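You operate a simulated robot arm through the tools that you are given. There is no shell and no other tool. Be economical: measure what you need, move in short steps, check, and stop when the job is done.

You run a simulated two-armed robot. Do the job below in one go: nothing can be reset, and whatever is moved stays where it is left.

Task
Set the controls near the top of the desk. At the end: the volume slider is set to low; the window vent is set to open; the tall clear bottle from the top of the green cabinet is on the top of the door shelf; the red can is on the top of the basin cabinet; the purple cloth from the top of the desk is in the green cabinet drawer; the window blind is set to down; the weekday slider is set to sun; the thermostat dial is turned to thirteen; the brown shoe from the top of the desk is on the top shelf of the shoe rack; the calendar knob is turned to may; whatever was shut is shut again. Leave all else as you found it, and nothing knocked over (what rides in a drawer may roll over). Set down upright: brown shoe, tall clear bottle, red can. The weekday slider goes toward x +0.0, y +0.0, z -1.0 (a direction in the base frame), to its stop. The volume slider goes toward x -1.0, y +0.0, z +0.0 (a direction in the base frame), to its stop.

The check looks at the end state, three seconds after you hand in, the way a careful person would. Anything else that was tipped, shoved, dropped, spilled or broken makes it a failure. Flat cloth is picked up by pressing the open fingertips on it (5 to 10 N) and closing them slowly along it; thin cloth reads only 2 to 8 mm in the jaws.

Robot
Two 7-joint arms with two-finger parallel grippers on one trunk, on a base that drives. Base frame: it is fixed to the floor where the robot stands at the start and does not move with it; the origin is under the middle of the robot, x ahead of it, y to its left, z up. Readings come in m, rad, newtons and seconds.
The left shoulder is at the start at [0.07, 0.163, 1.37], the right one opposite. Places, roughly: brown shoe [-1.75, 1.25, 0.75]; calendar knob [-1.2, 1.4, 1.1]; green cabinet drawer [-0.1, 1.2, 0.7]; inside of the green cabinet drawer [-0.1, 1.2, 0.7]; purple cloth [-1.5, 1.25, 0.75]; tall clear bottle (7x7x20 cm) [-0.2, 1.2, 0.9]; thermostat dial [0.6, 0.7, 1.4]; top of the basin cabinet [0.4, -1.3, 0.8]; top of the door shelf (20x26 cm) [-5.62, -0.86, 0.82]; top shelf of the shoe rack [-4.5, -2, 0.6]; volume slider [-1.4, 1.3, 0.8]; weekday slider [-1.2, 1.4, 1.3]; window blind [0.7, 0, 1.9]; window vent [0.8, 0, 1.8]. Payload 3.43 kg a hand.
The tool frame of a hand sits at the grasp point between the pads (the TCP): z along the fingers, y along the line on which they close. The tips reach 0.034 m beyond it. Largest opening 0.128 m; finger width 0.024, thickness 0.012; the body of the gripper, 0.048 by 0.13 m, starts 0.096 m behind the TCP.
Orientation is told as [roll, pitch, yaw] about the base's x, y, z axes, in that order, counted from this pose: with the fingers straight down and closing along the base's y, the tool's x points along the base's -x, its y along +y and its z along -z.

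Tools
- The arms move only by the tool drive_tool. It takes "left_steps", "right_steps" or both (then of equal length, played together; a hand with none holds still); each is a list of rows, each an object of numbers (a shift or turn left out is 0, a gripper value left out holds the last): "dx", "dy", "dz": the shift along the tool's x, y, z in m; "rx", "ry", "rz": the turn, a rotation vector about the tool's x, y, z in degrees; "grip": the finger opening in m, from 0 to 0.128. In form: [{"dx": .., "dy": .., "dz": .., "rx": .., "ry": .., "rz": .., "grip": ..}, ...]. A call has 1 to 20 rows; each row shifts and turns the commanded pose from where the row before left it, along the tool's axes as they then stand. Rows are played at 5 a second. More than 0.05 m and 0.15 rad between two rows, or a gripper value outside its range, and nothing of the call is played. Where a pose cannot be reached the arm comes as near as it can. A force on the tool above 40 N (or 10 N above the force at the start of the call, whichever is more), or a blocked arm, ends the call early, and 0.2 s more pass. Each finger travels about 0.153 m/s and halts on what it meets, pressing with about 26 N; the grip force reading is that of the motor and also rises with nothing between the fingers. The clock runs only during rows and for 0.2 s after the last one: add rows that do not move to give the fingers time. It gives the time, the measured TCP pose, the force on the tool (base axes), the opening and the grip force at its end, in the units of the frame above (readings bear some noise), with the torque about the TCP (base axes, N m) and any sound that the robot's microphone picked up.
- Cameras (640 x 400 px; columns grow to the right, rows downward): "scene" is now at [0.1218, 0.0608, 1.6255]; the picture's right is [0.66, -0.75, 0.00], its down [-0.23, -0.20, -0.95] and it looks along [0.72, 0.63, -0.30] (base axes); focal length 214 px, centre (320, 200). "left" rides on the left gripper at [0.076, 0.011, -0.16] in its tool frame; the picture's right is [-0.15, 0.99, 0.00], its down [-0.88, -0.13, -0.46] and it looks along [-0.45, -0.07, 0.89] (tool axes); focal length 234 px, centre (320, 200). "right" rides on the right gripper at [0.076, -0.011, -0.16] in its tool frame; the picture's right is [0.15, 0.99, 0.00], its down [-0.88, 0.13, -0.46] and it looks along [-0.45, 0.07, 0.89] (tool axes); focal length 234 px, centre (320, 200). There is no depth. A picture from a camera that has moved, and an enlarged one, comes with that camera's place and axes in the base frame and with its lens.
- camera(camera): a new picture of that camera. The clock stands still meanwhile.
- move_column(by): slides the trunk up (or, below 0, down) by that many m; the arms and the scene camera ride with it, the base frame stays. It gives what a move gives, with no picture.
- drive_base(legs): drives the robot by 1 to 6 legs, each [ahead, left, turn to the left] in m, m and rad, along the robot's own axes; the way and the turn of a leg run together, so that a leg with both is an arc; at most 1.5 m and 3.142 rad a leg. The arms and the cameras ride along, it lands a little off, and it stops where it bumps. It gives what a move gives.
- head_to(pan, tilt): turns the head with the scene camera to pan (to the left, within 1.501 rad either way) and tilt (down, from -0.506 to 1.204), counted from straight ahead of the robot. It gives what a move gives.
- zoom(camera, box): a new picture of the part [left, top, right, bottom] of that camera's present view, enlarged. The clock stands still meanwhile.
- sign_off(): hands the job in; it is judged then, once.

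Work in short steps. Places have to be worked out from the pictures, the camera data and where the tool is seen: move nearer, look again, correct. Check each grasp and each placing, and mend what went wrong. You have 483 turns and 226 pictures in all, those below and enlarged ones among them. Open the grippers and draw the arms clear of the work before you hand the job in, unless the task says otherwise; then end with one line.

The tools are called after ">>>" by a JSON object that holds its "fn" and its "kwargs". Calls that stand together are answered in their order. drive_tool: Moves the arms, as the interface text tells. Its arguments: {"type":"object","properties":{"left_steps":{"type":"array","items":{"type":"object","properties":{"dx":{"type":"number"},"dy":{"type":"number"},"dz":{"type":"number"},"rx":{"type":"number"},"ry":{"type":"number"},"rz":{"type":"number"},"grip":{"type":"number"}}}},"right_steps":{"type":"array","items":{"type":"object","properties":{"dx":{"type":"number"},"dy":{"type":"number"},"dz":{"type":"number"},"rx":{"type":"number"},"ry":{"type":"number"},"rz":{"type":"number"},"grip":{"type":"number"}}}}},"required":[]} The other tools are called the same way: move_column (by) slides the trunk up or down; drive_base (legs) drives the base; head_to (pan, tilt) turns the head that bears the scene camera; camera (camera) takes a picture; zoom (camera, box) takes an enlarged picture of a part of a camera's view; sign_off () hands the job in.

At the start:

```text
time: 0.0
left_tool_pos: [0.4877, 0.5713, 0.9997]
left_tcp_rot: [-0.001, 0.003, 0.0]
left_ft_force: [0.5, 0.1, 0.0]
left_ft_torque: [-0.02, 0.05, -0.01]
left_finger_gap: 0.1278
left_finger_force: 0.0
right_tool_pos: [0.5956, 0.074, 0.999]
right_tcp_rot: [0.0, 0.001, 0.0]
right_ft_force: [-0.1, -0.1, -0.2]
right_ft_torque: [0.0, 0.01, 0.0]
right_finger_gap: 0.1275
right_finger_force: 0.2
trunk travel left (down, up): [-0.85, 0.09]
robot x, y, heading: [-0.0015, 0.0013, -0.001]
head pan, tilt: [0.719, 0.305]
```

scene: 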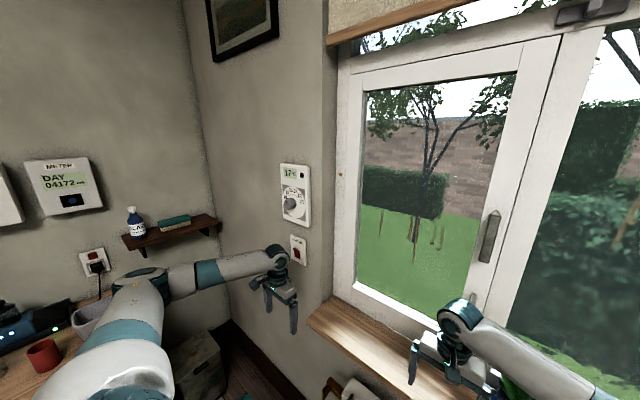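
right: 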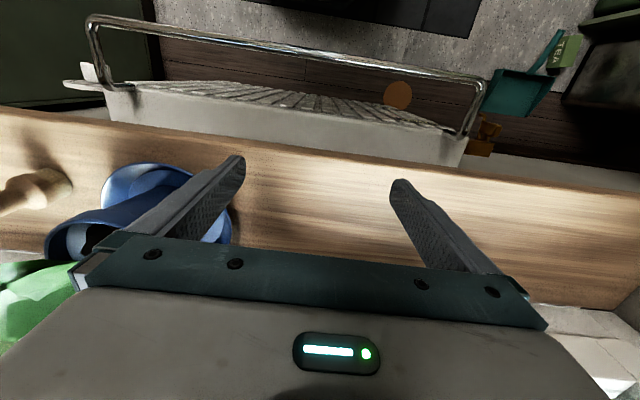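
left: 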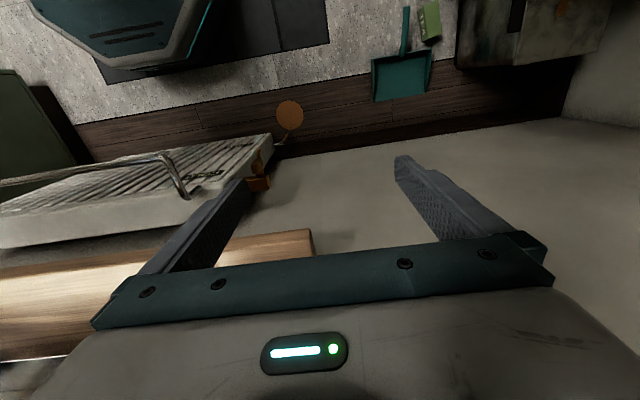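

The scene view shows the thermostat dial, vent handle and blind. I look around with the head first to map the room.

>>> {"fn": "head_to", "kwargs": {"pan": 0, "tilt": 0}}

>>> {"fn": "camera", "kwargs": {"camera": "scene"}}

>>> {"fn": "head_to", "kwargs": {"pan": 1.5, "tilt": 0.4}}

>>> {"fn": "camera", "kwargs": {"camera": "scene"}}

>>> {"fn": "head_to", "kwargs": {"pan": -1.5, "tilt": 0.4}}

>>> {"fn": "camera", "kwargs": {"camera": "scene"}}

```text
time: 1.1
left_tool_pos: [0.4873, 0.5709, 0.999]
left_tcp_rot: [0.0, -0.002, 0.001]
left_ft_force: [-0.4, 1.0, 0.1]
left_ft_torque: [-0.01, -0.02, -0.02]
left_finger_gap: 0.1278
left_finger_force: 0.1
right_tool_pos: [0.5962, 0.0752, 1.0003]
right_tcp_rot: [0.0, 0.001, 0.0]
right_ft_force: [0.8, -0.5, 0.3]
right_ft_torque: [0.0, -0.02, 0.01]
right_finger_gap: 0.1281
right_finger_force: 0.1
trunk travel left (down, up): [-0.85, 0.09]
robot x, y, heading: [0.0003, -0.0018, 0.003]
head pan, tilt: [0.0, 0.0]
```

```text
222 pictures are left
camera scene: at [0.1416, -0.0007, 1.6538], right [0.0, -1.0, 0.0], down [0.0, 0.0, -1.0], along [1.0, 0.0, 0.0], focal length 214 px, centre (320, 200)
```

scene: 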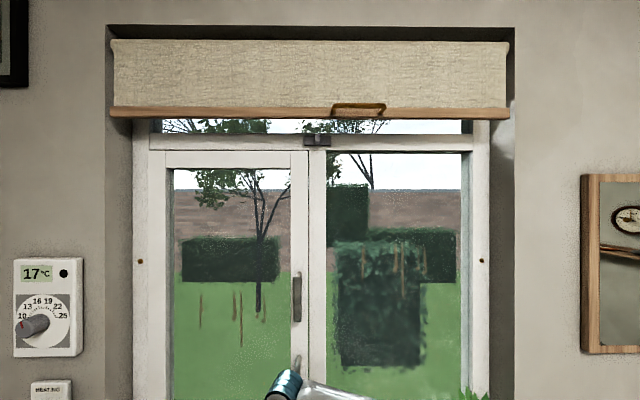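

```text
time: 2.7
left_tool_pos: [0.4878, 0.5721, 0.9991]
left_tcp_rot: [0.002, -0.002, 0.0]
left_ft_force: [0.4, 0.1, 0.4]
left_ft_torque: [0.03, 0.04, -0.02]
left_finger_gap: 0.1279
left_finger_force: 0.0
right_tool_pos: [0.596, 0.0748, 1.0005]
right_tcp_rot: [0.0, -0.001, -0.001]
right_ft_force: [0.2, -0.3, -0.7]
right_ft_torque: [0.01, 0.01, -0.02]
right_finger_gap: 0.1278
right_finger_force: 0.0
trunk travel left (down, up): [-0.85, 0.09]
robot x, y, heading: [-0.0008, 0.0012, 0.002]
head pan, tilt: [1.499, 0.4]
```

```text
221 pictures are left
camera scene: at [0.0583, 0.0916, 1.6169], right [1.0, -0.07, 0.0], down [-0.03, -0.39, -0.92], along [0.07, 0.92, -0.39], focal length 214 px, centre (320, 200)
```

scene: 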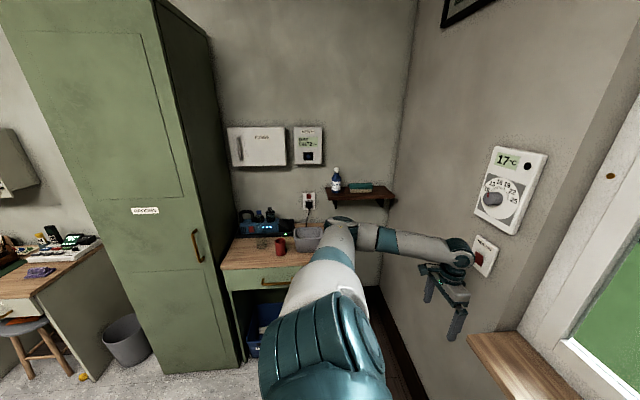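

```text
time: 5.3
left_tool_pos: [0.4876, 0.5717, 0.9996]
left_tcp_rot: [0.001, 0.001, 0.0]
left_ft_force: [-0.4, -0.1, -0.5]
left_ft_torque: [-0.01, -0.02, 0.0]
left_finger_gap: 0.128
left_finger_force: 0.1
right_tool_pos: [0.5969, 0.0744, 0.9997]
right_tcp_rot: [0.001, 0.001, 0.001]
right_ft_force: [0.4, -0.2, -0.3]
right_ft_torque: [-0.02, -0.02, 0.0]
right_finger_gap: 0.128
right_finger_force: 0.1
trunk travel left (down, up): [-0.85, 0.09]
robot x, y, heading: [-0.0013, -0.0018, 0.001]
head pan, tilt: [-1.499, 0.4]
```

```text
220 pictures are left
camera scene: at [0.0582, -0.0932, 1.6169], right [-1.0, -0.07, 0.0], down [-0.03, 0.39, -0.92], along [0.07, -0.92, -0.39], focal length 214 px, centre (320, 200)
```

scene: 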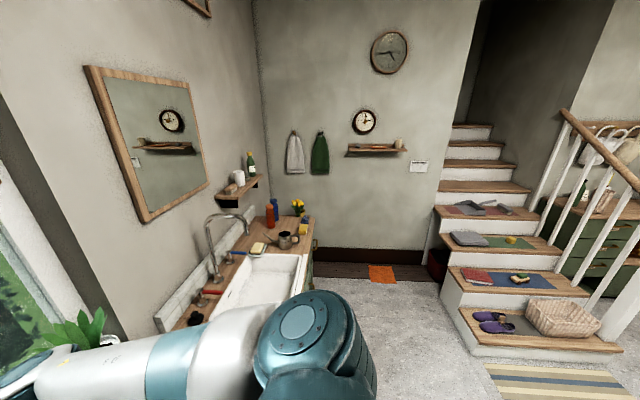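

I zoom in on the thermostat and look at details of the window handle and the can before moving.

>>> {"fn": "head_to", "kwargs": {"pan": 0.8, "tilt": 0.2}}

>>> {"fn": "zoom", "kwargs": {"camera": "scene", "box": [240, 120, 400, 220]}}

>>> {"fn": "head_to", "kwargs": {"pan": 0.0, "tilt": -0.2}}

>>> {"fn": "camera", "kwargs": {"camera": "scene"}}

```text
time: 7.4
left_tool_pos: [0.4875, 0.5716, 1.0005]
left_tcp_rot: [0.0, 0.002, 0.001]
left_ft_force: [-0.8, -0.9, 0.2]
left_ft_torque: [0.01, 0.01, 0.0]
left_finger_gap: 0.1279
left_finger_force: 0.0
right_tool_pos: [0.5969, 0.0739, 0.9994]
right_tcp_rot: [0.0, -0.001, 0.0]
right_ft_force: [0.9, 1.4, 0.1]
right_ft_torque: [0.03, 0.02, 0.01]
right_finger_gap: 0.1281
right_finger_force: 0.0
trunk travel left (down, up): [-0.85, 0.09]
robot x, y, heading: [0.0016, 0.002, 0.006]
head pan, tilt: [0.799, 0.201]
```

```text
4.00 times, centred on (320, 170) of scene
camera zoom: at [0.1166, 0.066, 1.6354], right [0.72, -0.7, 0.0], down [-0.14, -0.14, -0.98], along [0.68, 0.7, -0.2], focal length 858 px, centre (320, 320)
```

zoom: 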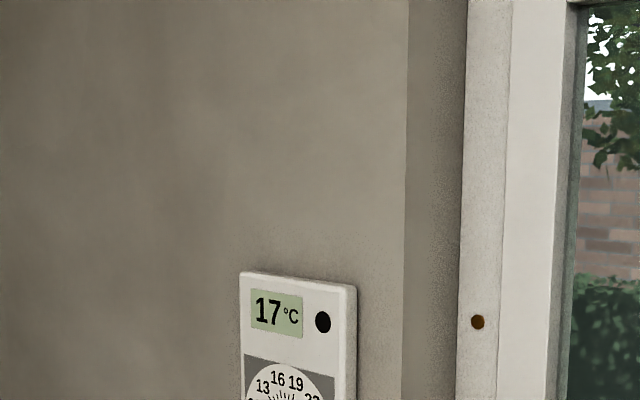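

```text
time: 8.5
left_tool_pos: [0.4871, 0.5713, 0.9994]
left_tcp_rot: [0.0, 0.001, 0.0]
left_ft_force: [0.5, 0.7, -0.7]
left_ft_torque: [0.02, -0.01, -0.04]
left_finger_gap: 0.1279
left_finger_force: 0.1
right_tool_pos: [0.5971, 0.0737, 1.0]
right_tcp_rot: [0.001, 0.0, 0.001]
right_ft_force: [-1.2, 0.3, 0.2]
right_ft_torque: [0.04, -0.01, -0.03]
right_finger_gap: 0.1282
right_finger_force: 0.0
trunk travel left (down, up): [-0.85, 0.09]
robot x, y, heading: [0.0043, 0.0003, -0.0]
head pan, tilt: [0.0, -0.201]
```

```text
218 pictures are left
camera scene: at [0.1348, -0.0007, 1.6712], right [0.0, -1.0, 0.0], down [0.2, 0.0, -0.98], along [0.98, 0.0, 0.2], focal length 214 px, centre (320, 200)
```

scene: 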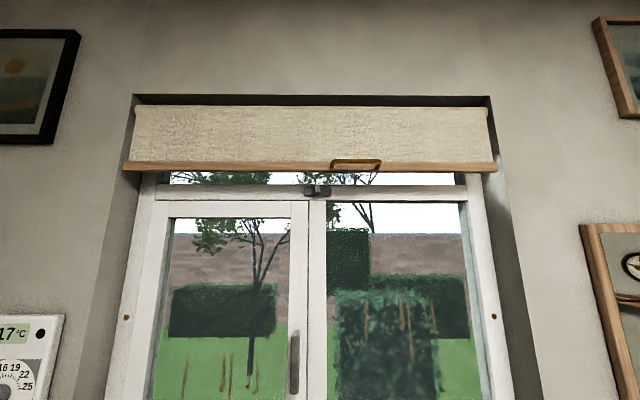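

I zoom on the vent knob, the blind handle and the thermostat.

>>> {"fn": "zoom", "kwargs": {"camera": "scene", "box": [260, 140, 420, 240]}}

>>> {"fn": "head_to", "kwargs": {"pan": 0.8, "tilt": 0.35}}

>>> {"fn": "zoom", "kwargs": {"camera": "scene", "box": [260, 130, 420, 230]}}

```text
4.00 times, centred on (340, 190) of scene
camera zoom: at [0.1348, -0.0007, 1.6712], right [0.0, -1.0, 0.0], down [0.2, 0.0, -0.98], along [0.98, 0.0, 0.2], focal length 858 px, centre (240, 240)
```

zoom: 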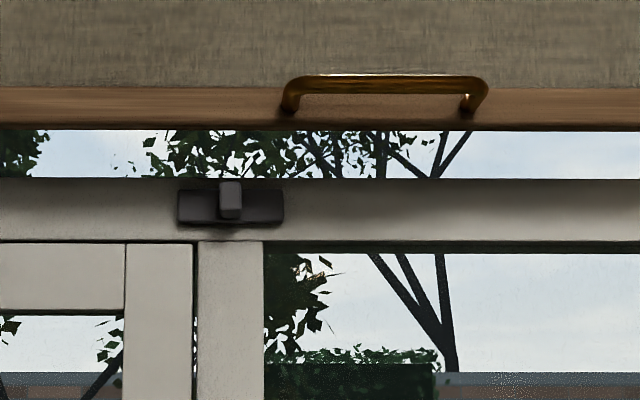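

```text
time: 9.7
left_tool_pos: [0.4869, 0.5716, 0.9991]
left_tcp_rot: [0.0, -0.001, -0.001]
left_ft_force: [-0.2, -0.6, 0.4]
left_ft_torque: [0.01, 0.03, 0.0]
left_finger_gap: 0.1279
left_finger_force: 0.0
right_tool_pos: [0.5957, 0.0744, 1.0004]
right_tcp_rot: [-0.002, 0.0, 0.0]
right_ft_force: [-0.4, 0.2, 0.1]
right_ft_torque: [-0.01, 0.02, -0.03]
right_finger_gap: 0.1279
right_finger_force: 0.1
trunk travel left (down, up): [-0.85, 0.09]
robot x, y, heading: [-0.0019, 0.0012, 0.003]
head pan, tilt: [0.799, 0.351]
```

```text
4.00 times, centred on (340, 180) of scene
camera zoom: at [0.1166, 0.0659, 1.6214], right [0.72, -0.7, 0.0], down [-0.24, -0.25, -0.94], along [0.66, 0.67, -0.34], focal length 858 px, centre (240, 280)
```

zoom: 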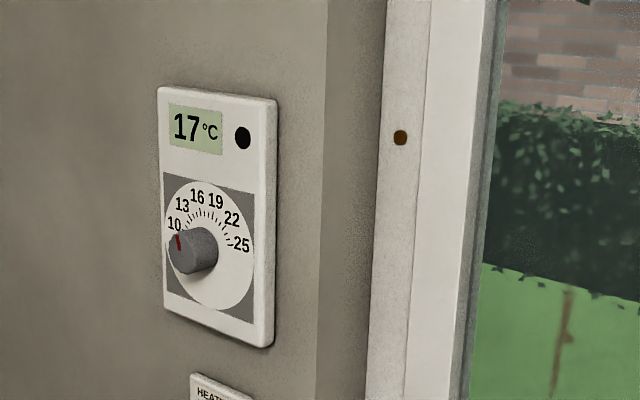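

The thermostat knob is a cylinder with a red mark; the vent has a tab on a plate below the blind. I raise both hands and turn them to face forward for close looks.

>>> {"fn": "drive_tool", "kwargs": {"left_steps": [{"dx": 0.04, "dz": -0.04, "dy": 0.01}, {"dz": -0.04, "dy": 0.01}, {"dz": -0.04, "dy": 0.01}, {"dz": -0.04, "dy": 0.01}, {"dz": -0.04, "dy": 0.01}, {"dz": -0.04, "dy": 0.01}, {"dz": -0.04, "dy": 0.01}, {"dz": -0.04, "dy": 0.01}, {"dz": -0.04}, {"ry": -8.18}, {"ry": -8.18}, {"ry": -8.18}, {"ry": -8.18}, {"ry": -8.18}, {"ry": -8.18}, {"ry": -8.18}, {"ry": -8.18}, {"ry": -8.18}, {"ry": -8.18}], "right_steps": [{"dx": 0.05}, {"dx": 0.05}, {"dx": 0.05, "dz": -0.02}, {"dz": -0.05}, {"dz": -0.05}, {"dz": -0.05}, {"dz": -0.05}, {"dz": -0.05}, {"dz": -0.05}, {"dz": -0.05}, {"dz": -0.05}, {"ry": -8.18}, {"ry": -8.18}, {"ry": -8.18}, {"ry": -8.18}, {"ry": -8.18}, {"ry": -8.18}, {"ry": -8.18}, {"ry": -8.18}]}}

```text
refused: row 1 steps farther than a row can; nothing moved
```

The first row was too long; I shorten it.

>>> {"fn": "drive_tool", "kwargs": {"left_steps": [{"dx": 0.02, "dz": -0.04, "dy": 0.01}, {"dx": 0.02, "dz": -0.04, "dy": 0.01}, {"dz": -0.04, "dy": 0.01}, {"dz": -0.04, "dy": 0.01}, {"dz": -0.04, "dy": 0.01}, {"dz": -0.04, "dy": 0.01}, {"dz": -0.04, "dy": 0.01}, {"dz": -0.04, "dy": 0.01}, {"dz": -0.04}, {"ry": -8.18}, {"ry": -8.18}, {"ry": -8.18}, {"ry": -8.18}, {"ry": -8.18}, {"ry": -8.18}, {"ry": -8.18}, {"ry": -8.18}, {"ry": -8.18}, {"ry": -8.18}, {"ry": -8.2}], "right_steps": [{"dx": 0.05}, {"dx": 0.05}, {"dx": 0.045, "dz": -0.02}, {"dz": -0.05}, {"dz": -0.05}, {"dz": -0.05}, {"dz": -0.05}, {"dz": -0.05}, {"dz": -0.05}, {"dz": -0.05}, {"dz": -0.05}, {"ry": -8.18}, {"ry": -8.18}, {"ry": -8.18}, {"ry": -8.18}, {"ry": -8.18}, {"ry": -8.18}, {"ry": -8.18}, {"ry": -8.18}, {"ry": -8.18}]}}

>>> {"fn": "camera", "kwargs": {"camera": "left"}}

>>> {"fn": "camera", "kwargs": {"camera": "right"}}

```text
time: 13.9
left_tool_pos: [0.4454, 0.6533, 1.3591]
left_tcp_rot: [-2.7, -1.567, 2.699]
left_ft_force: [0.3, 1.7, -0.9]
left_ft_torque: [-0.01, -0.02, -0.03]
left_finger_gap: 0.128
left_finger_force: 0.0
right_tool_pos: [0.4499, 0.0771, 1.4196]
right_tcp_rot: [-0.01, -1.289, 0.008]
right_ft_force: [0.1, 0.7, 0.0]
right_ft_torque: [-0.01, -0.01, 0.0]
right_finger_gap: 0.1281
right_finger_force: 0.2
trunk travel left (down, up): [-0.85, 0.09]
robot x, y, heading: [-0.0029, 0.0007, -0.0]
head pan, tilt: [0.799, 0.351]
```

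```text
215 pictures are left
camera left: at [0.2849, 0.666, 1.2822], right [0.0, 0.99, 0.15], down [-0.46, -0.13, 0.88], along [0.89, -0.07, 0.45], focal length 234 px, centre (320, 200)
```

left: 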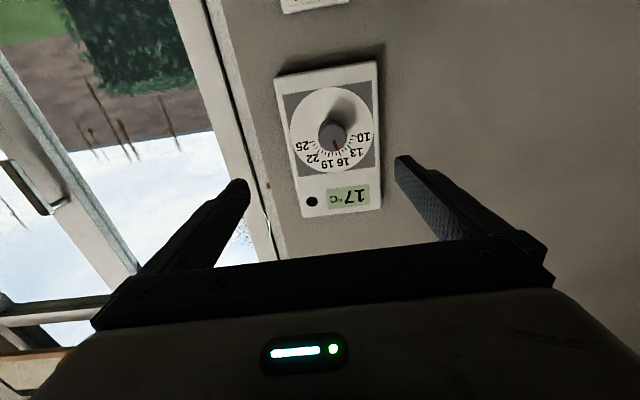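

```text
214 pictures are left
camera right: at [0.2763, 0.0661, 1.3914], right [-0.04, 0.99, -0.14], down [-0.19, 0.13, 0.97], along [0.98, 0.07, 0.18], focal length 234 px, centre (320, 200)
```

right: 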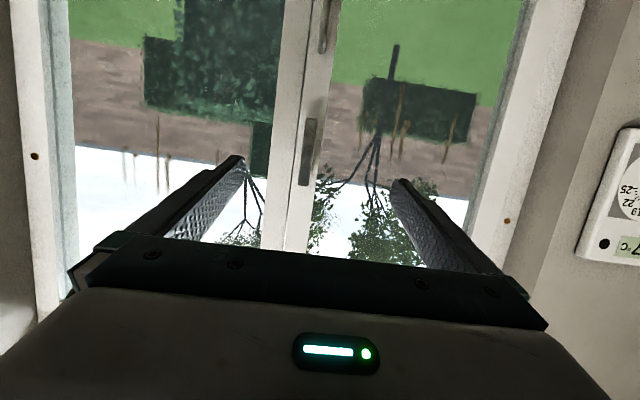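

I zoom on the dial's present angle.

>>> {"fn": "zoom", "kwargs": {"camera": "left", "box": [280, 85, 392, 155]}}

```text
5.71 times, centred on (336, 120) of left
camera zoom: at [0.2849, 0.666, 1.2822], right [0.0, 0.99, 0.15], down [-0.46, -0.13, 0.88], along [0.89, -0.07, 0.45], focal length 1338 px, centre (229, 657)
```

zoom: 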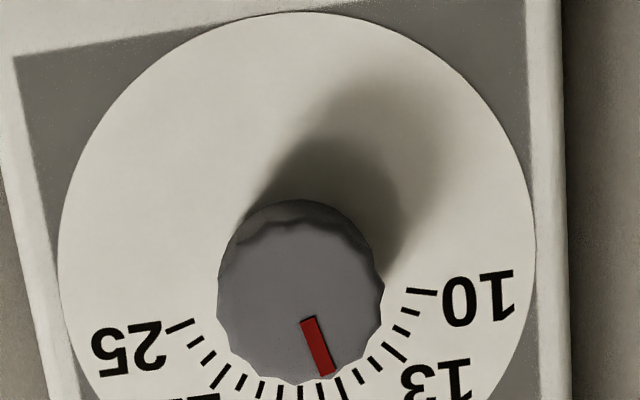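

Mark reads about 17 near the top; scale about 8° per unit, so I need roughly 32° counter-clockwise. I align with the knob and approach part way.

>>> {"fn": "drive_tool", "kwargs": {"left_steps": [{"dx": 0.005, "dy": 0.019, "grip": 0.08}, {"dz": 0.04}, {"dz": 0.04}, {"dz": 0.02}, {}]}}

>>> {"fn": "camera", "kwargs": {"camera": "left"}}

>>> {"fn": "camera", "kwargs": {"camera": "scene"}}

```text
time: 15.1
left_tool_pos: [0.5474, 0.6706, 1.3543]
left_tcp_rot: [-2.075, -1.571, 2.075]
left_ft_force: [-0.2, 0.0, -0.4]
left_ft_torque: [0.0, 0.01, -0.03]
left_finger_gap: 0.0801
left_finger_force: 0.1
right_tool_pos: [0.4507, 0.0736, 1.4191]
right_tcp_rot: [-0.004, -1.287, 0.004]
right_ft_force: [0.2, -1.0, -0.3]
right_ft_torque: [-0.01, -0.04, -0.01]
right_finger_gap: 0.1279
right_finger_force: 0.0
trunk travel left (down, up): [-0.85, 0.09]
robot x, y, heading: [-0.0014, -0.0008, 0.001]
head pan, tilt: [0.799, 0.351]
```

```text
212 pictures are left
camera left: at [0.3869, 0.6823, 1.2779], right [0.0, 0.99, 0.15], down [-0.46, -0.13, 0.88], along [0.89, -0.07, 0.45], focal length 234 px, centre (320, 200)
```

left: 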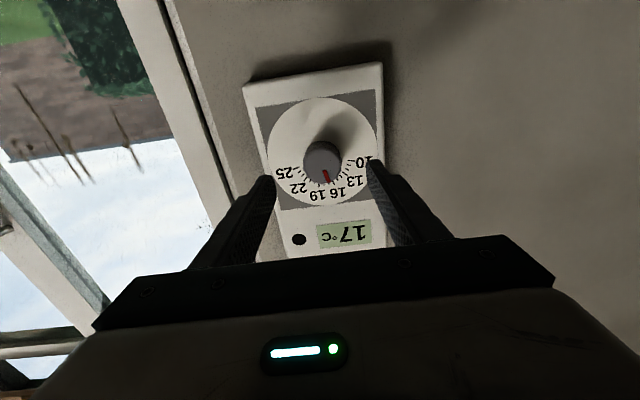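

```text
211 pictures are left
camera scene: at [0.1155, 0.0667, 1.6214], right [0.72, -0.7, 0.0], down [-0.24, -0.25, -0.94], along [0.65, 0.67, -0.34], focal length 214 px, centre (320, 200)
```

scene: 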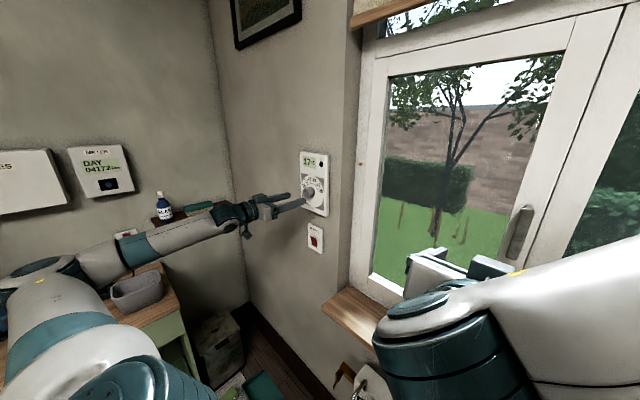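

Knob front is at about [0.61, 0.673, 1.348]. I advance over it and close.

>>> {"fn": "drive_tool", "kwargs": {"left_steps": [{"dx": 0.006, "dy": 0.002}, {"dz": 0.03}, {"dz": 0.02}, {}, {"grip": 0.06}, {"grip": 0.03}, {"grip": 0.03}, {}]}}

>>> {"fn": "zoom", "kwargs": {"camera": "left", "box": [200, 100, 440, 250]}}

```text
time: 16.9
left_tool_pos: [0.5972, 0.6716, 1.3502]
left_tcp_rot: [-3.041, -1.571, 3.041]
left_ft_force: [-2.8, 0.1, 1.1]
left_ft_torque: [-0.01, -0.14, 0.02]
left_finger_gap: 0.0403
left_finger_force: 45.4
right_tool_pos: [0.4511, 0.0743, 1.4205]
right_tcp_rot: [-0.002, -1.287, 0.001]
right_ft_force: [0.9, -0.6, 0.6]
right_ft_torque: [0.03, 0.03, -0.01]
right_finger_gap: 0.128
right_finger_force: 0.1
trunk travel left (down, up): [-0.85, 0.09]
robot x, y, heading: [-0.0004, 0.0016, 0.001]
head pan, tilt: [0.799, 0.351]
```

```text
2.67 times, centred on (320, 175) of left
camera zoom: at [0.4366, 0.6842, 1.2735], right [0.0, 0.99, 0.15], down [-0.46, -0.13, 0.88], along [0.89, -0.07, 0.45], focal length 624 px, centre (320, 267)
```

zoom: 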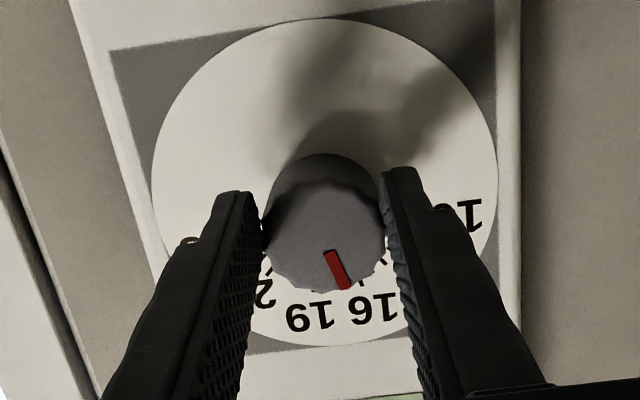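

Gripped at 40 mm. I rotate about -30° around the tool axis and check the dial.

>>> {"fn": "drive_tool", "kwargs": {"left_steps": [{"rz": -6}, {"rz": -6}, {"rz": -6}, {"rz": -6}, {"rz": -6}, {}]}}

>>> {"fn": "camera", "kwargs": {"camera": "left"}}

```text
time: 18.3
left_tool_pos: [0.5974, 0.6671, 1.3517]
left_tcp_rot: [-1.571, -1.049, 1.568]
left_ft_force: [-4.1, -15.2, -0.1]
left_ft_torque: [0.12, -0.22, -1.04]
left_finger_gap: 0.0405
left_finger_force: 44.6
right_tool_pos: [0.4515, 0.0691, 1.4195]
right_tcp_rot: [0.01, -1.287, -0.008]
right_ft_force: [0.4, 0.0, -0.2]
right_ft_torque: [0.03, -0.01, -0.01]
right_finger_gap: 0.128
right_finger_force: 0.1
trunk travel left (down, up): [-0.85, 0.09]
robot x, y, heading: [0.0013, -0.001, 0.001]
head pan, tilt: [0.799, 0.351]
```

```text
209 pictures are left
camera left: at [0.4365, 0.6407, 1.2792], right [0.0, 0.93, -0.37], down [-0.46, 0.33, 0.83], along [0.89, 0.16, 0.42], focal length 234 px, centre (320, 200)
```

left: 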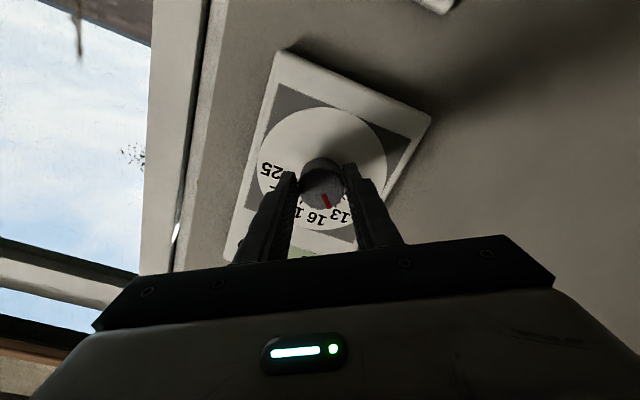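

The knob turned with it. I check the display from the scene camera.

>>> {"fn": "zoom", "kwargs": {"camera": "scene", "box": [280, 140, 344, 220]}}

>>> {"fn": "zoom", "kwargs": {"camera": "left", "box": [260, 130, 388, 260]}}

```text
5.00 times, centred on (312, 180) of scene
camera zoom: at [0.1155, 0.0616, 1.6217], right [0.72, -0.7, 0.0], down [-0.24, -0.24, -0.94], along [0.66, 0.67, -0.34], focal length 1072 px, centre (360, 300)
```

zoom: 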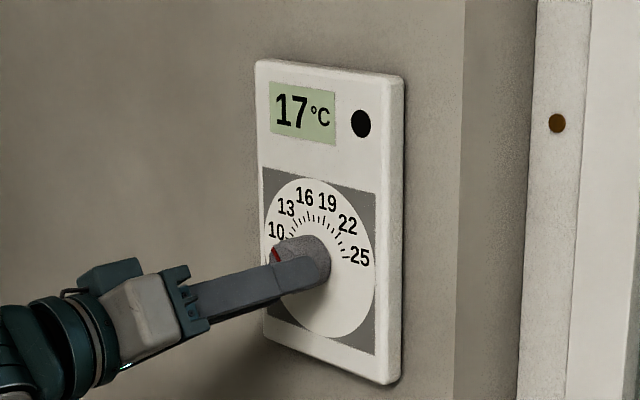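

```text
3.08 times, centred on (324, 195) of left
camera zoom: at [0.4365, 0.6407, 1.2792], right [0.0, 0.93, -0.37], down [-0.46, 0.33, 0.83], along [0.89, 0.16, 0.42], focal length 720 px, centre (308, 215)
```

zoom: 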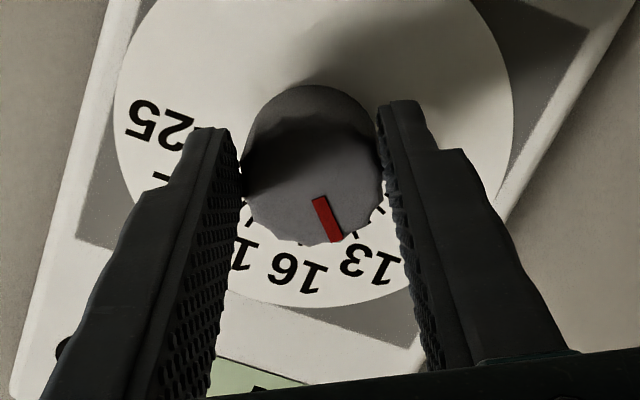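

Computing from rays: scale is 10° per unit, 13 lies 45° left of up and the mark is at about 41°. I turn 4° more and check.

>>> {"fn": "drive_tool", "kwargs": {"left_steps": [{"rz": -4}, {}, {}, {"grip": 0.06}, {"grip": 0.08}, {}]}}

>>> {"fn": "zoom", "kwargs": {"camera": "left", "box": [260, 130, 388, 260]}}

```text
time: 19.7
left_tool_pos: [0.5978, 0.6712, 1.3476]
left_tcp_rot: [-1.568, -0.976, 1.57]
left_ft_force: [0.4, -0.9, 0.4]
left_ft_torque: [-0.01, -0.01, -0.05]
left_finger_gap: 0.08
left_finger_force: 0.2
right_tool_pos: [0.4524, 0.0738, 1.4198]
right_tcp_rot: [-0.002, -1.284, 0.001]
right_ft_force: [-0.6, -0.2, -0.1]
right_ft_torque: [0.01, -0.03, 0.0]
right_finger_gap: 0.1278
right_finger_force: 0.0
trunk travel left (down, up): [-0.85, 0.09]
robot x, y, heading: [-0.0013, -0.001, -0.002]
head pan, tilt: [0.799, 0.351]
```

```text
3.08 times, centred on (324, 195) of left
camera zoom: at [0.4363, 0.6405, 1.2788], right [0.0, 0.9, -0.43], down [-0.46, 0.38, 0.8], along [0.89, 0.2, 0.41], focal length 720 px, centre (308, 215)
```

zoom: 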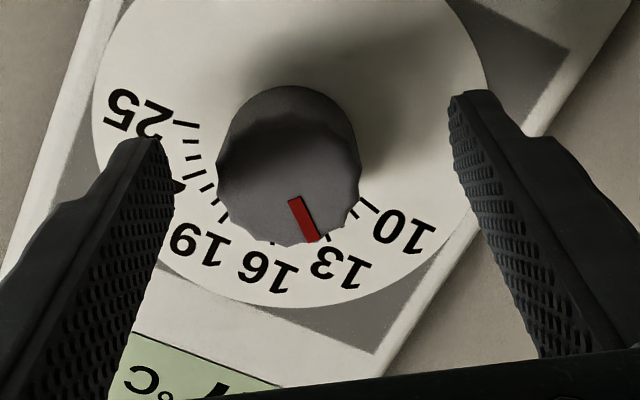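

Mark reads ~13. I back off and take a more careful view to confirm.

>>> {"fn": "drive_tool", "kwargs": {"left_steps": [{"dz": -0.04}, {"dz": -0.04}, {"dz": -0.03, "dx": -0.04}, {}]}}

>>> {"fn": "zoom", "kwargs": {"camera": "left", "box": [250, 100, 378, 180]}}

>>> {"fn": "zoom", "kwargs": {"camera": "scene", "box": [280, 170, 344, 210]}}

```text
time: 20.7
left_tool_pos: [0.4884, 0.695, 1.3851]
left_tcp_rot: [-1.57, -0.976, 1.571]
left_ft_force: [1.5, -0.4, -0.2]
left_ft_torque: [0.02, -0.01, 0.01]
left_finger_gap: 0.0801
left_finger_force: 0.1
right_tool_pos: [0.4524, 0.0742, 1.4183]
right_tcp_rot: [-0.003, -1.285, 0.002]
right_ft_force: [0.9, 0.4, -0.4]
right_ft_torque: [-0.02, 0.01, -0.05]
right_finger_gap: 0.1281
right_finger_force: 0.1
trunk travel left (down, up): [-0.85, 0.09]
robot x, y, heading: [-0.0005, -0.001, 0.003]
head pan, tilt: [0.799, 0.351]
```

```text
5.00 times, centred on (314, 140) of left
camera zoom: at [0.3273, 0.6639, 1.3148], right [0.0, 0.9, -0.43], down [-0.45, 0.38, 0.8], along [0.89, 0.2, 0.41], focal length 1171 px, centre (350, 500)
```

zoom: 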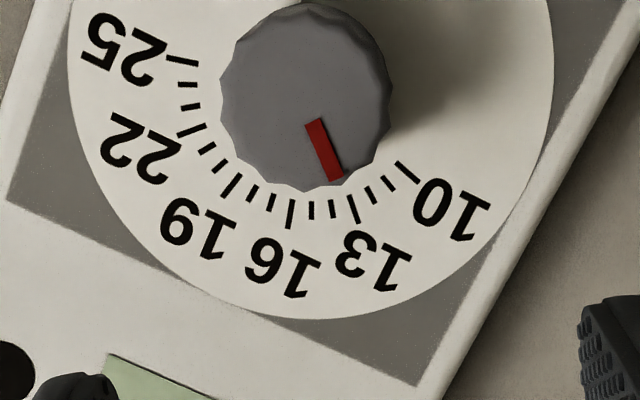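

```text
10.00 times, centred on (312, 190) of scene
camera zoom: at [0.1177, 0.066, 1.6213], right [0.72, -0.7, 0.0], down [-0.24, -0.25, -0.94], along [0.65, 0.67, -0.34], focal length 2145 px, centre (400, 300)
```

zoom: 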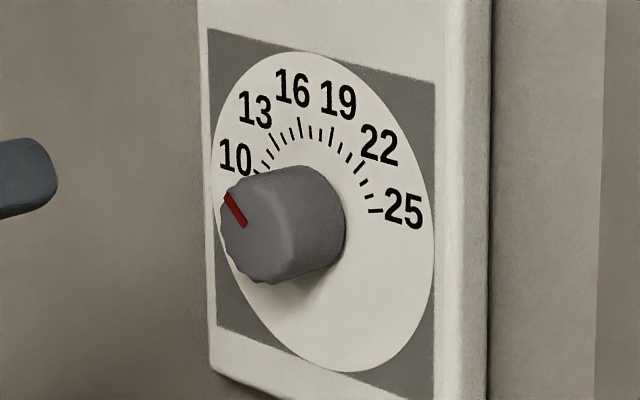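

The mark is parallel to the 13 tick, so the thermostat is done. Now I raise the right hand to look at the vent closely.

>>> {"fn": "drive_tool", "kwargs": {"right_steps": [{"ry": -8.1}, {"ry": -8.1}, {"dx": -0.05, "dy": -0.02}, {"dx": -0.05, "dy": -0.02}, {"dx": -0.05, "dy": -0.02}, {"dx": -0.05}, {"dx": -0.05}, {"dx": -0.04}, {}], "left_steps": [{"dz": -0.05}, {"dz": -0.05}, {"dz": -0.05}, {}, {}, {}, {}, {}, {}]}}

>>> {"fn": "camera", "kwargs": {"camera": "right"}}

```text
refused: row 3 steps farther than a row can; nothing moved
```

```text
203 pictures are left
camera right: at [0.2791, 0.0633, 1.3912], right [-0.04, 0.99, -0.14], down [-0.19, 0.13, 0.97], along [0.98, 0.07, 0.18], focal length 234 px, centre (320, 200)
```

right: 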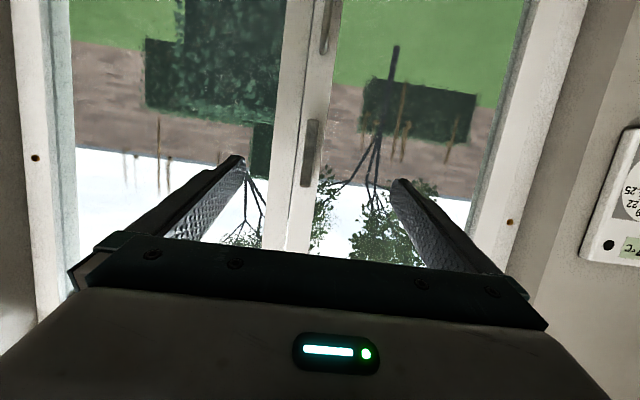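

I keep each row under 0.05 m.

>>> {"fn": "drive_tool", "kwargs": {"right_steps": [{"ry": -8.1}, {"ry": -8.1}, {"dx": -0.045, "dy": -0.02}, {"dx": -0.045, "dy": -0.02}, {"dx": -0.045, "dy": -0.02}, {"dx": -0.05}, {"dx": -0.05}, {"dx": -0.05}, {}], "left_steps": [{"dz": -0.05}, {"dz": -0.05}, {"dz": -0.05}, {}, {}, {}, {}, {}, {}]}}

>>> {"fn": "camera", "kwargs": {"camera": "right"}}

```text
time: 22.7
left_tool_pos: [0.3375, 0.6934, 1.3844]
left_tcp_rot: [-1.571, -0.977, 1.573]
left_ft_force: [-0.3, 0.9, -0.5]
left_ft_torque: [-0.03, 0.01, 0.03]
left_finger_gap: 0.0802
left_finger_force: 0.1
right_tool_pos: [0.454, 0.0167, 1.7034]
right_tcp_rot: [-0.241, -1.568, 0.241]
right_ft_force: [0.5, 0.2, -0.1]
right_ft_torque: [-0.01, 0.02, -0.01]
right_finger_gap: 0.128
right_finger_force: 0.1
trunk travel left (down, up): [-0.85, 0.09]
robot x, y, heading: [0.0011, 0.0004, -0.002]
head pan, tilt: [0.799, 0.351]
```

```text
202 pictures are left
camera right: at [0.2937, 0.0054, 1.6285], right [0.0, 0.99, -0.15], down [-0.45, 0.13, 0.88], along [0.89, 0.07, 0.45], focal length 234 px, centre (320, 200)
```

right: 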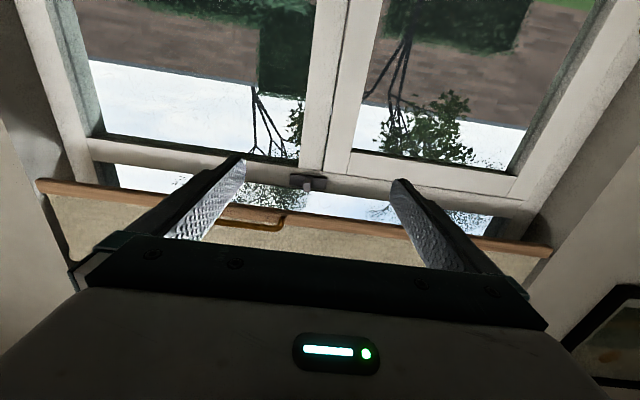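

>>> {"fn": "zoom", "kwargs": {"camera": "right", "box": [260, 150, 356, 210]}}

>>> {"fn": "head_to", "kwargs": {"pan": 0.0, "tilt": -0.2}}

>>> {"fn": "zoom", "kwargs": {"camera": "scene", "box": [280, 165, 360, 215]}}

```text
6.67 times, centred on (308, 180) of right
camera zoom: at [0.2937, 0.0054, 1.6285], right [0.0, 0.99, -0.15], down [-0.45, 0.13, 0.88], along [0.89, 0.07, 0.45], focal length 1561 px, centre (400, 333)
```

zoom: 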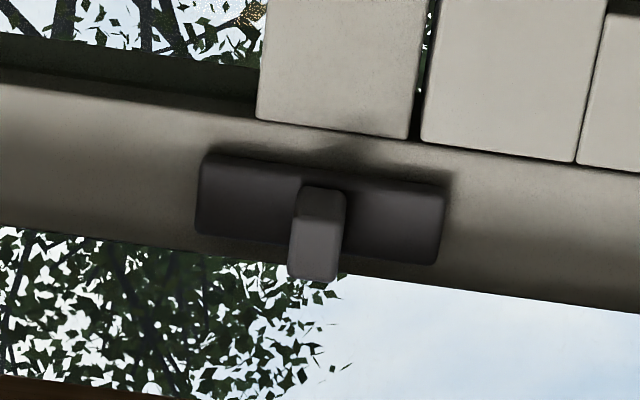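

```text
time: 23.8
left_tool_pos: [0.3374, 0.6942, 1.3835]
left_tcp_rot: [-1.571, -0.978, 1.57]
left_ft_force: [-0.5, 0.0, -0.5]
left_ft_torque: [-0.01, -0.03, 0.01]
left_finger_gap: 0.0801
left_finger_force: 0.2
right_tool_pos: [0.4537, 0.0164, 1.7041]
right_tcp_rot: [-0.16, -1.568, 0.164]
right_ft_force: [-0.5, 0.2, -0.2]
right_ft_torque: [0.0, -0.01, 0.01]
right_finger_gap: 0.128
right_finger_force: 0.0
trunk travel left (down, up): [-0.85, 0.09]
robot x, y, heading: [-0.0019, 0.0018, -0.005]
head pan, tilt: [0.0, -0.201]
```

```text
8.00 times, centred on (320, 190) of scene
camera zoom: at [0.1345, -0.0005, 1.6712], right [0.0, -1.0, 0.0], down [0.2, 0.0, -0.98], along [0.98, 0.0, 0.2], focal length 1716 px, centre (320, 280)
```

zoom: 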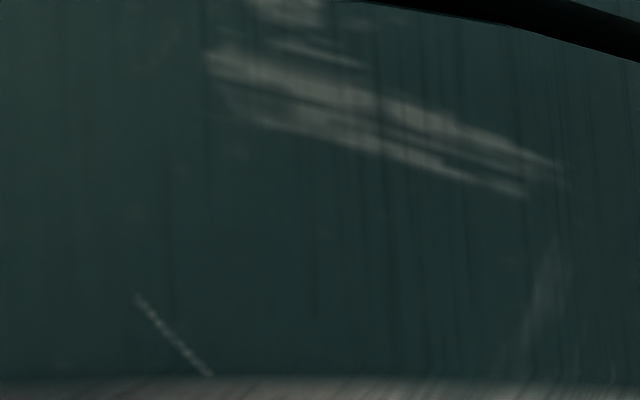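

The vent is an 8.5 cm plate with a block-like tab protruding ~2.5 cm at its centre, at about z 1.835. I take a closer look to judge its motion.

>>> {"fn": "drive_tool", "kwargs": {"right_steps": [{"dz": 0.05, "dx": 0.01}, {"dz": 0.05, "dx": 0.02}, {"dz": 0.03}, {}]}}

>>> {"fn": "zoom", "kwargs": {"camera": "right", "box": [240, 120, 400, 220]}}

```text
refused: row 1 steps farther than a row can; nothing moved
```

```text
4.00 times, centred on (320, 170) of right
camera zoom: at [0.2936, 0.0056, 1.628], right [0.0, 0.99, -0.15], down [-0.45, 0.13, 0.88], along [0.89, 0.07, 0.45], focal length 937 px, centre (320, 320)
```

zoom: 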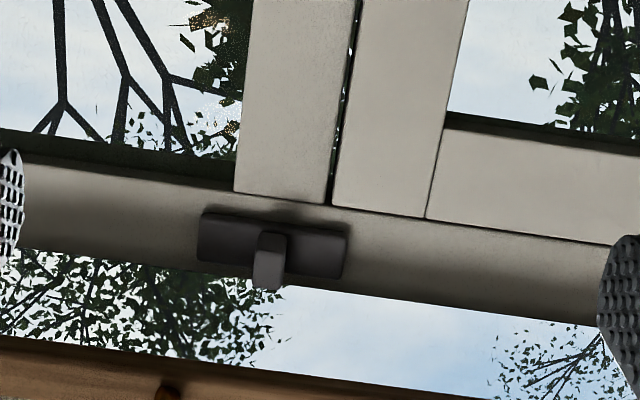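

I'll approach from below at 25° tilt to clear the blind bar. First to a pre-grasp and look.

>>> {"fn": "drive_tool", "kwargs": {"right_steps": [{"ry": -8.33, "grip": 0.06}, {"ry": -8.33}, {"ry": -8.33}, {"dz": 0.045, "dx": 0.008}, {"dz": 0.045, "dx": 0.008}, {"dz": 0.045, "dy": -0.0065}, {"dz": 0.03}, {}]}}

>>> {"fn": "camera", "kwargs": {"camera": "right"}}

```text
time: 25.6
left_tool_pos: [0.337, 0.6938, 1.3842]
left_tcp_rot: [-1.572, -0.976, 1.571]
left_ft_force: [0.5, 0.4, 0.2]
left_ft_torque: [0.0, 0.02, 0.01]
left_finger_gap: 0.0802
left_finger_force: 0.0
right_tool_pos: [0.6082, 0.0083, 1.7594]
right_tcp_rot: [-3.142, -1.137, 3.14]
right_ft_force: [-0.3, -0.7, -0.3]
right_ft_torque: [-0.01, 0.03, -0.01]
right_finger_gap: 0.0599
right_finger_force: 0.1
trunk travel left (down, up): [-0.85, 0.09]
robot x, y, heading: [0.0013, 0.0033, 0.002]
head pan, tilt: [0.0, -0.201]
```

```text
198 pictures are left
camera right: at [0.4968, -0.0026, 1.6231], right [0.06, 0.99, -0.13], down [-0.78, 0.13, 0.61], along [0.62, 0.07, 0.78], focal length 234 px, centre (320, 200)
```

right: 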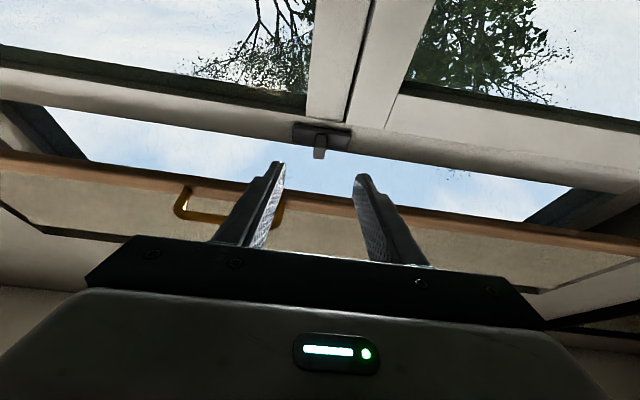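

Tab is in line with the fingers. I advance 7 cm and look again.

>>> {"fn": "drive_tool", "kwargs": {"right_steps": [{"dz": 0.045}, {"dz": 0.03}, {}]}}

>>> {"fn": "zoom", "kwargs": {"camera": "right", "box": [220, 90, 420, 215]}}

```text
time: 26.4
left_tool_pos: [0.3346, 0.6924, 1.3846]
left_tcp_rot: [-1.573, -0.977, 1.573]
left_ft_force: [-0.1, -0.1, -0.3]
left_ft_torque: [0.01, -0.01, -0.03]
left_finger_gap: 0.08
left_finger_force: 0.1
right_tool_pos: [0.6752, 0.0064, 1.7927]
right_tcp_rot: [3.141, -1.135, -3.141]
right_ft_force: [-0.4, 0.1, -0.5]
right_ft_torque: [0.03, 0.05, 0.0]
right_finger_gap: 0.0601
right_finger_force: 0.0
trunk travel left (down, up): [-0.85, 0.09]
robot x, y, heading: [0.0022, 0.0047, 0.002]
head pan, tilt: [0.0, -0.201]
```

```text
3.20 times, centred on (320, 152) of right
camera zoom: at [0.5624, -0.0031, 1.6554], right [0.06, 0.99, -0.13], down [-0.78, 0.13, 0.61], along [0.62, 0.07, 0.78], focal length 749 px, centre (320, 352)
```

zoom: 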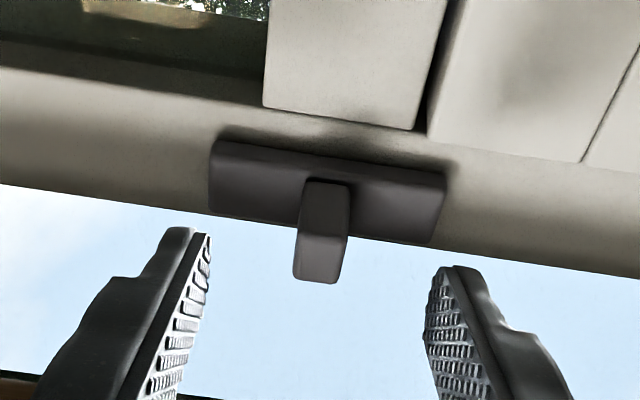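

Tab front is at about [0.737, 0.009, 1.828]. I advance 5.5 cm and close on it.

>>> {"fn": "drive_tool", "kwargs": {"right_steps": [{"dz": 0.04, "dy": 0.003}, {"dz": 0.014, "dx": 0.0025}, {}, {"grip": 0.03}, {"grip": 0.01}, {"grip": 0.01}, {}]}}

>>> {"fn": "zoom", "kwargs": {"camera": "right", "box": [220, 90, 420, 215]}}

```text
time: 28.0
left_tool_pos: [0.3341, 0.6938, 1.3843]
left_tcp_rot: [-1.574, -0.977, 1.576]
left_ft_force: [-0.5, 0.3, 0.4]
left_ft_torque: [-0.02, 0.01, 0.0]
left_finger_gap: 0.08
left_finger_force: 0.1
right_tool_pos: [0.7232, 0.0101, 1.8133]
right_tcp_rot: [3.142, -1.133, -3.142]
right_ft_force: [-6.9, 0.4, 5.0]
right_ft_torque: [0.11, -0.35, 0.5]
right_finger_gap: 0.0155
right_finger_force: 45.7
trunk travel left (down, up): [-0.85, 0.09]
robot x, y, heading: [-0.004, -0.0012, -0.002]
head pan, tilt: [0.0, -0.201]
```

```text
3.20 times, centred on (320, 152) of right
camera zoom: at [0.6104, 0.0004, 1.676], right [0.06, 0.99, -0.13], down [-0.79, 0.13, 0.61], along [0.62, 0.07, 0.78], focal length 749 px, centre (320, 352)
```

zoom: 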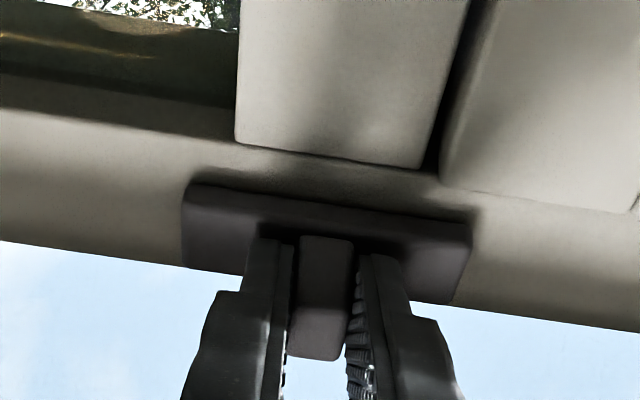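

Gripped at 15.5 mm. I test gently which way it moves: first a small sideways shift.

>>> {"fn": "drive_tool", "kwargs": {"right_steps": [{"dy": 0.005}, {"dy": 0.005}, {}]}}

>>> {"fn": "drive_tool", "kwargs": {"right_steps": [{"dy": -0.005}, {"dy": -0.005}, {}, {"dy": -0.005}, {"dy": -0.005}, {}]}}

```text
time: 28.8
left_tool_pos: [0.3346, 0.6922, 1.3838]
left_tcp_rot: [-1.574, -0.977, 1.574]
left_ft_force: [0.2, 0.5, -1.4]
left_ft_torque: [0.0, -0.01, 0.02]
left_finger_gap: 0.0799
left_finger_force: 0.1
right_tool_pos: [0.7229, 0.02, 1.8126]
right_tcp_rot: [-3.14, -1.136, 3.141]
right_ft_force: [-5.5, 0.8, 6.2]
right_ft_torque: [0.03, -0.24, 0.49]
right_finger_gap: 0.0157
right_finger_force: 44.9
trunk travel left (down, up): [-0.85, 0.09]
robot x, y, heading: [-0.0006, -0.0, -0.003]
head pan, tilt: [0.0, -0.201]
```

```text
time: 30.2
left_tool_pos: [0.3342, 0.6959, 1.3831]
left_tcp_rot: [-1.574, -0.976, 1.575]
left_ft_force: [0.2, 0.2, -0.2]
left_ft_torque: [0.01, -0.03, 0.01]
left_finger_gap: 0.08
left_finger_force: 0.2
right_tool_pos: [0.722, 0.0069, 1.8128]
right_tcp_rot: [-3.133, -1.137, 3.137]
right_ft_force: [-10.3, 8.5, -0.5]
right_ft_torque: [0.17, -0.1, 0.92]
right_finger_gap: 0.0156
right_finger_force: 44.6
trunk travel left (down, up): [-0.85, 0.09]
robot x, y, heading: [0.0015, 0.0024, 0.002]
head pan, tilt: [0.0, -0.201]
```

It moved freely toward +y, and stopped against -y near the start. Look.

>>> {"fn": "drive_tool", "kwargs": {"right_steps": [{"dy": 0.005}, {"dy": 0.005}, {"dy": 0.005}, {"dy": 0.005}, {}]}}

>>> {"fn": "zoom", "kwargs": {"camera": "right", "box": [220, 90, 420, 215]}}

```text
time: 31.4
left_tool_pos: [0.3332, 0.6934, 1.3855]
left_tcp_rot: [-1.576, -0.976, 1.576]
left_ft_force: [-0.9, -0.4, 0.5]
left_ft_torque: [-0.02, 0.02, 0.01]
left_finger_gap: 0.0798
left_finger_force: 0.1
right_tool_pos: [0.7222, 0.022, 1.8121]
right_tcp_rot: [-3.14, -1.135, 3.143]
right_ft_force: [-13.2, -0.6, -7.1]
right_ft_torque: [0.11, -0.48, 0.59]
right_finger_gap: 0.0154
right_finger_force: 45.1
trunk travel left (down, up): [-0.85, 0.09]
robot x, y, heading: [0.0013, -0.0015, 0.0]
head pan, tilt: [0.0, -0.201]
```

```text
3.20 times, centred on (320, 152) of right
camera zoom: at [0.6102, 0.0114, 1.6761], right [0.06, 0.99, -0.13], down [-0.78, 0.13, 0.61], along [0.62, 0.07, 0.78], focal length 749 px, centre (320, 352)
```

zoom: 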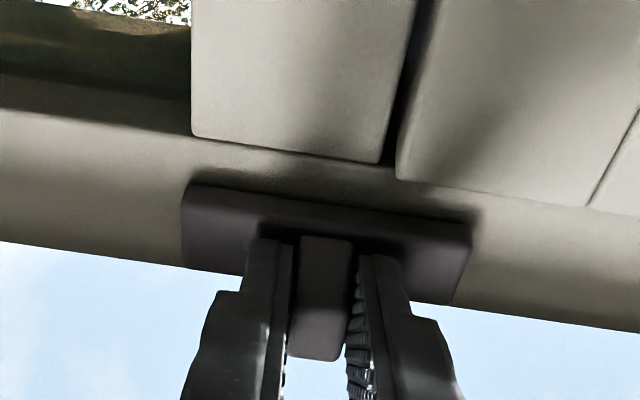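

The whole plate slides along the rail toward +y; the start was its -y stop. I slide to the other stop.

>>> {"fn": "drive_tool", "kwargs": {"right_steps": [{"dy": 0.01}, {"dy": 0.01}, {"dy": 0.01}, {"dy": 0.01}, {"dy": 0.01}, {"dy": 0.01}, {}]}}

>>> {"fn": "camera", "kwargs": {"camera": "right"}}

```text
time: 33.0
left_tool_pos: [0.3346, 0.6879, 1.387]
left_tcp_rot: [-1.576, -0.981, 1.571]
left_ft_force: [-0.5, -0.1, 0.8]
left_ft_torque: [0.0, -0.01, -0.01]
left_finger_gap: 0.0797
left_finger_force: 0.0
right_tool_pos: [0.7212, 0.0693, 1.8133]
right_tcp_rot: [3.125, -1.14, -3.135]
right_ft_force: [-18.7, -17.2, -17.5]
right_ft_torque: [0.42, -0.57, 0.47]
right_finger_gap: 0.0156
right_finger_force: 44.9
trunk travel left (down, up): [-0.85, 0.09]
robot x, y, heading: [0.0008, -0.0012, -0.002]
head pan, tilt: [0.0, -0.201]
stopped in row 7 (right hand): the force on the tool passed its limit (the readings are from after the stop); the commanded pose is now the measured one
```

```text
194 pictures are left
camera right: at [0.6092, 0.0607, 1.6766], right [0.07, 0.99, -0.13], down [-0.78, 0.13, 0.61], along [0.62, 0.05, 0.78], focal length 234 px, centre (320, 200)
```

right: 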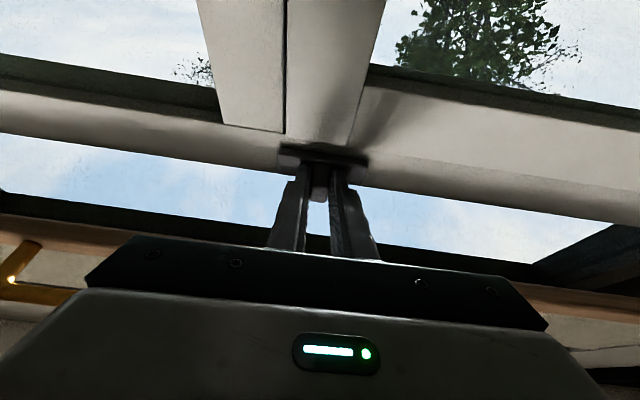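

Hit the stop after 6 cm; vent is open. I release and back off along the tool axis.

>>> {"fn": "drive_tool", "kwargs": {"right_steps": [{"grip": 0.04}, {"grip": 0.06}, {"dz": -0.04}, {"dz": -0.045}, {"dz": -0.045}, {"dz": -0.045}, {"dx": 0.03}, {}]}}

>>> {"fn": "camera", "kwargs": {"camera": "right"}}

```text
time: 34.8
left_tool_pos: [0.3392, 0.6924, 1.3841]
left_tcp_rot: [-1.571, -0.978, 1.569]
left_ft_force: [0.1, 0.5, 0.4]
left_ft_torque: [0.0, -0.02, 0.0]
left_finger_gap: 0.0797
left_finger_force: 0.2
right_tool_pos: [0.5832, 0.0792, 1.7101]
right_tcp_rot: [3.139, -1.141, 3.138]
right_ft_force: [-0.6, -0.3, -0.3]
right_ft_torque: [0.01, 0.02, 0.0]
right_finger_gap: 0.0595
right_finger_force: 0.1
trunk travel left (down, up): [-0.85, 0.09]
robot x, y, heading: [-0.0004, 0.0025, -0.001]
head pan, tilt: [0.0, -0.201]
```

```text
193 pictures are left
camera right: at [0.4702, 0.0688, 1.5735], right [0.07, 0.99, -0.13], down [-0.78, 0.13, 0.61], along [0.62, 0.06, 0.78], focal length 234 px, centre (320, 200)
```

right: 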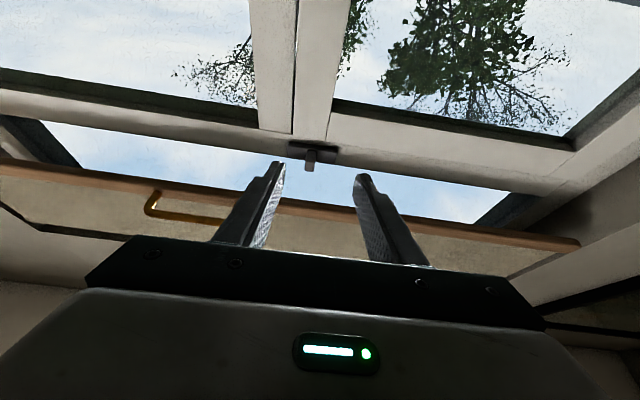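

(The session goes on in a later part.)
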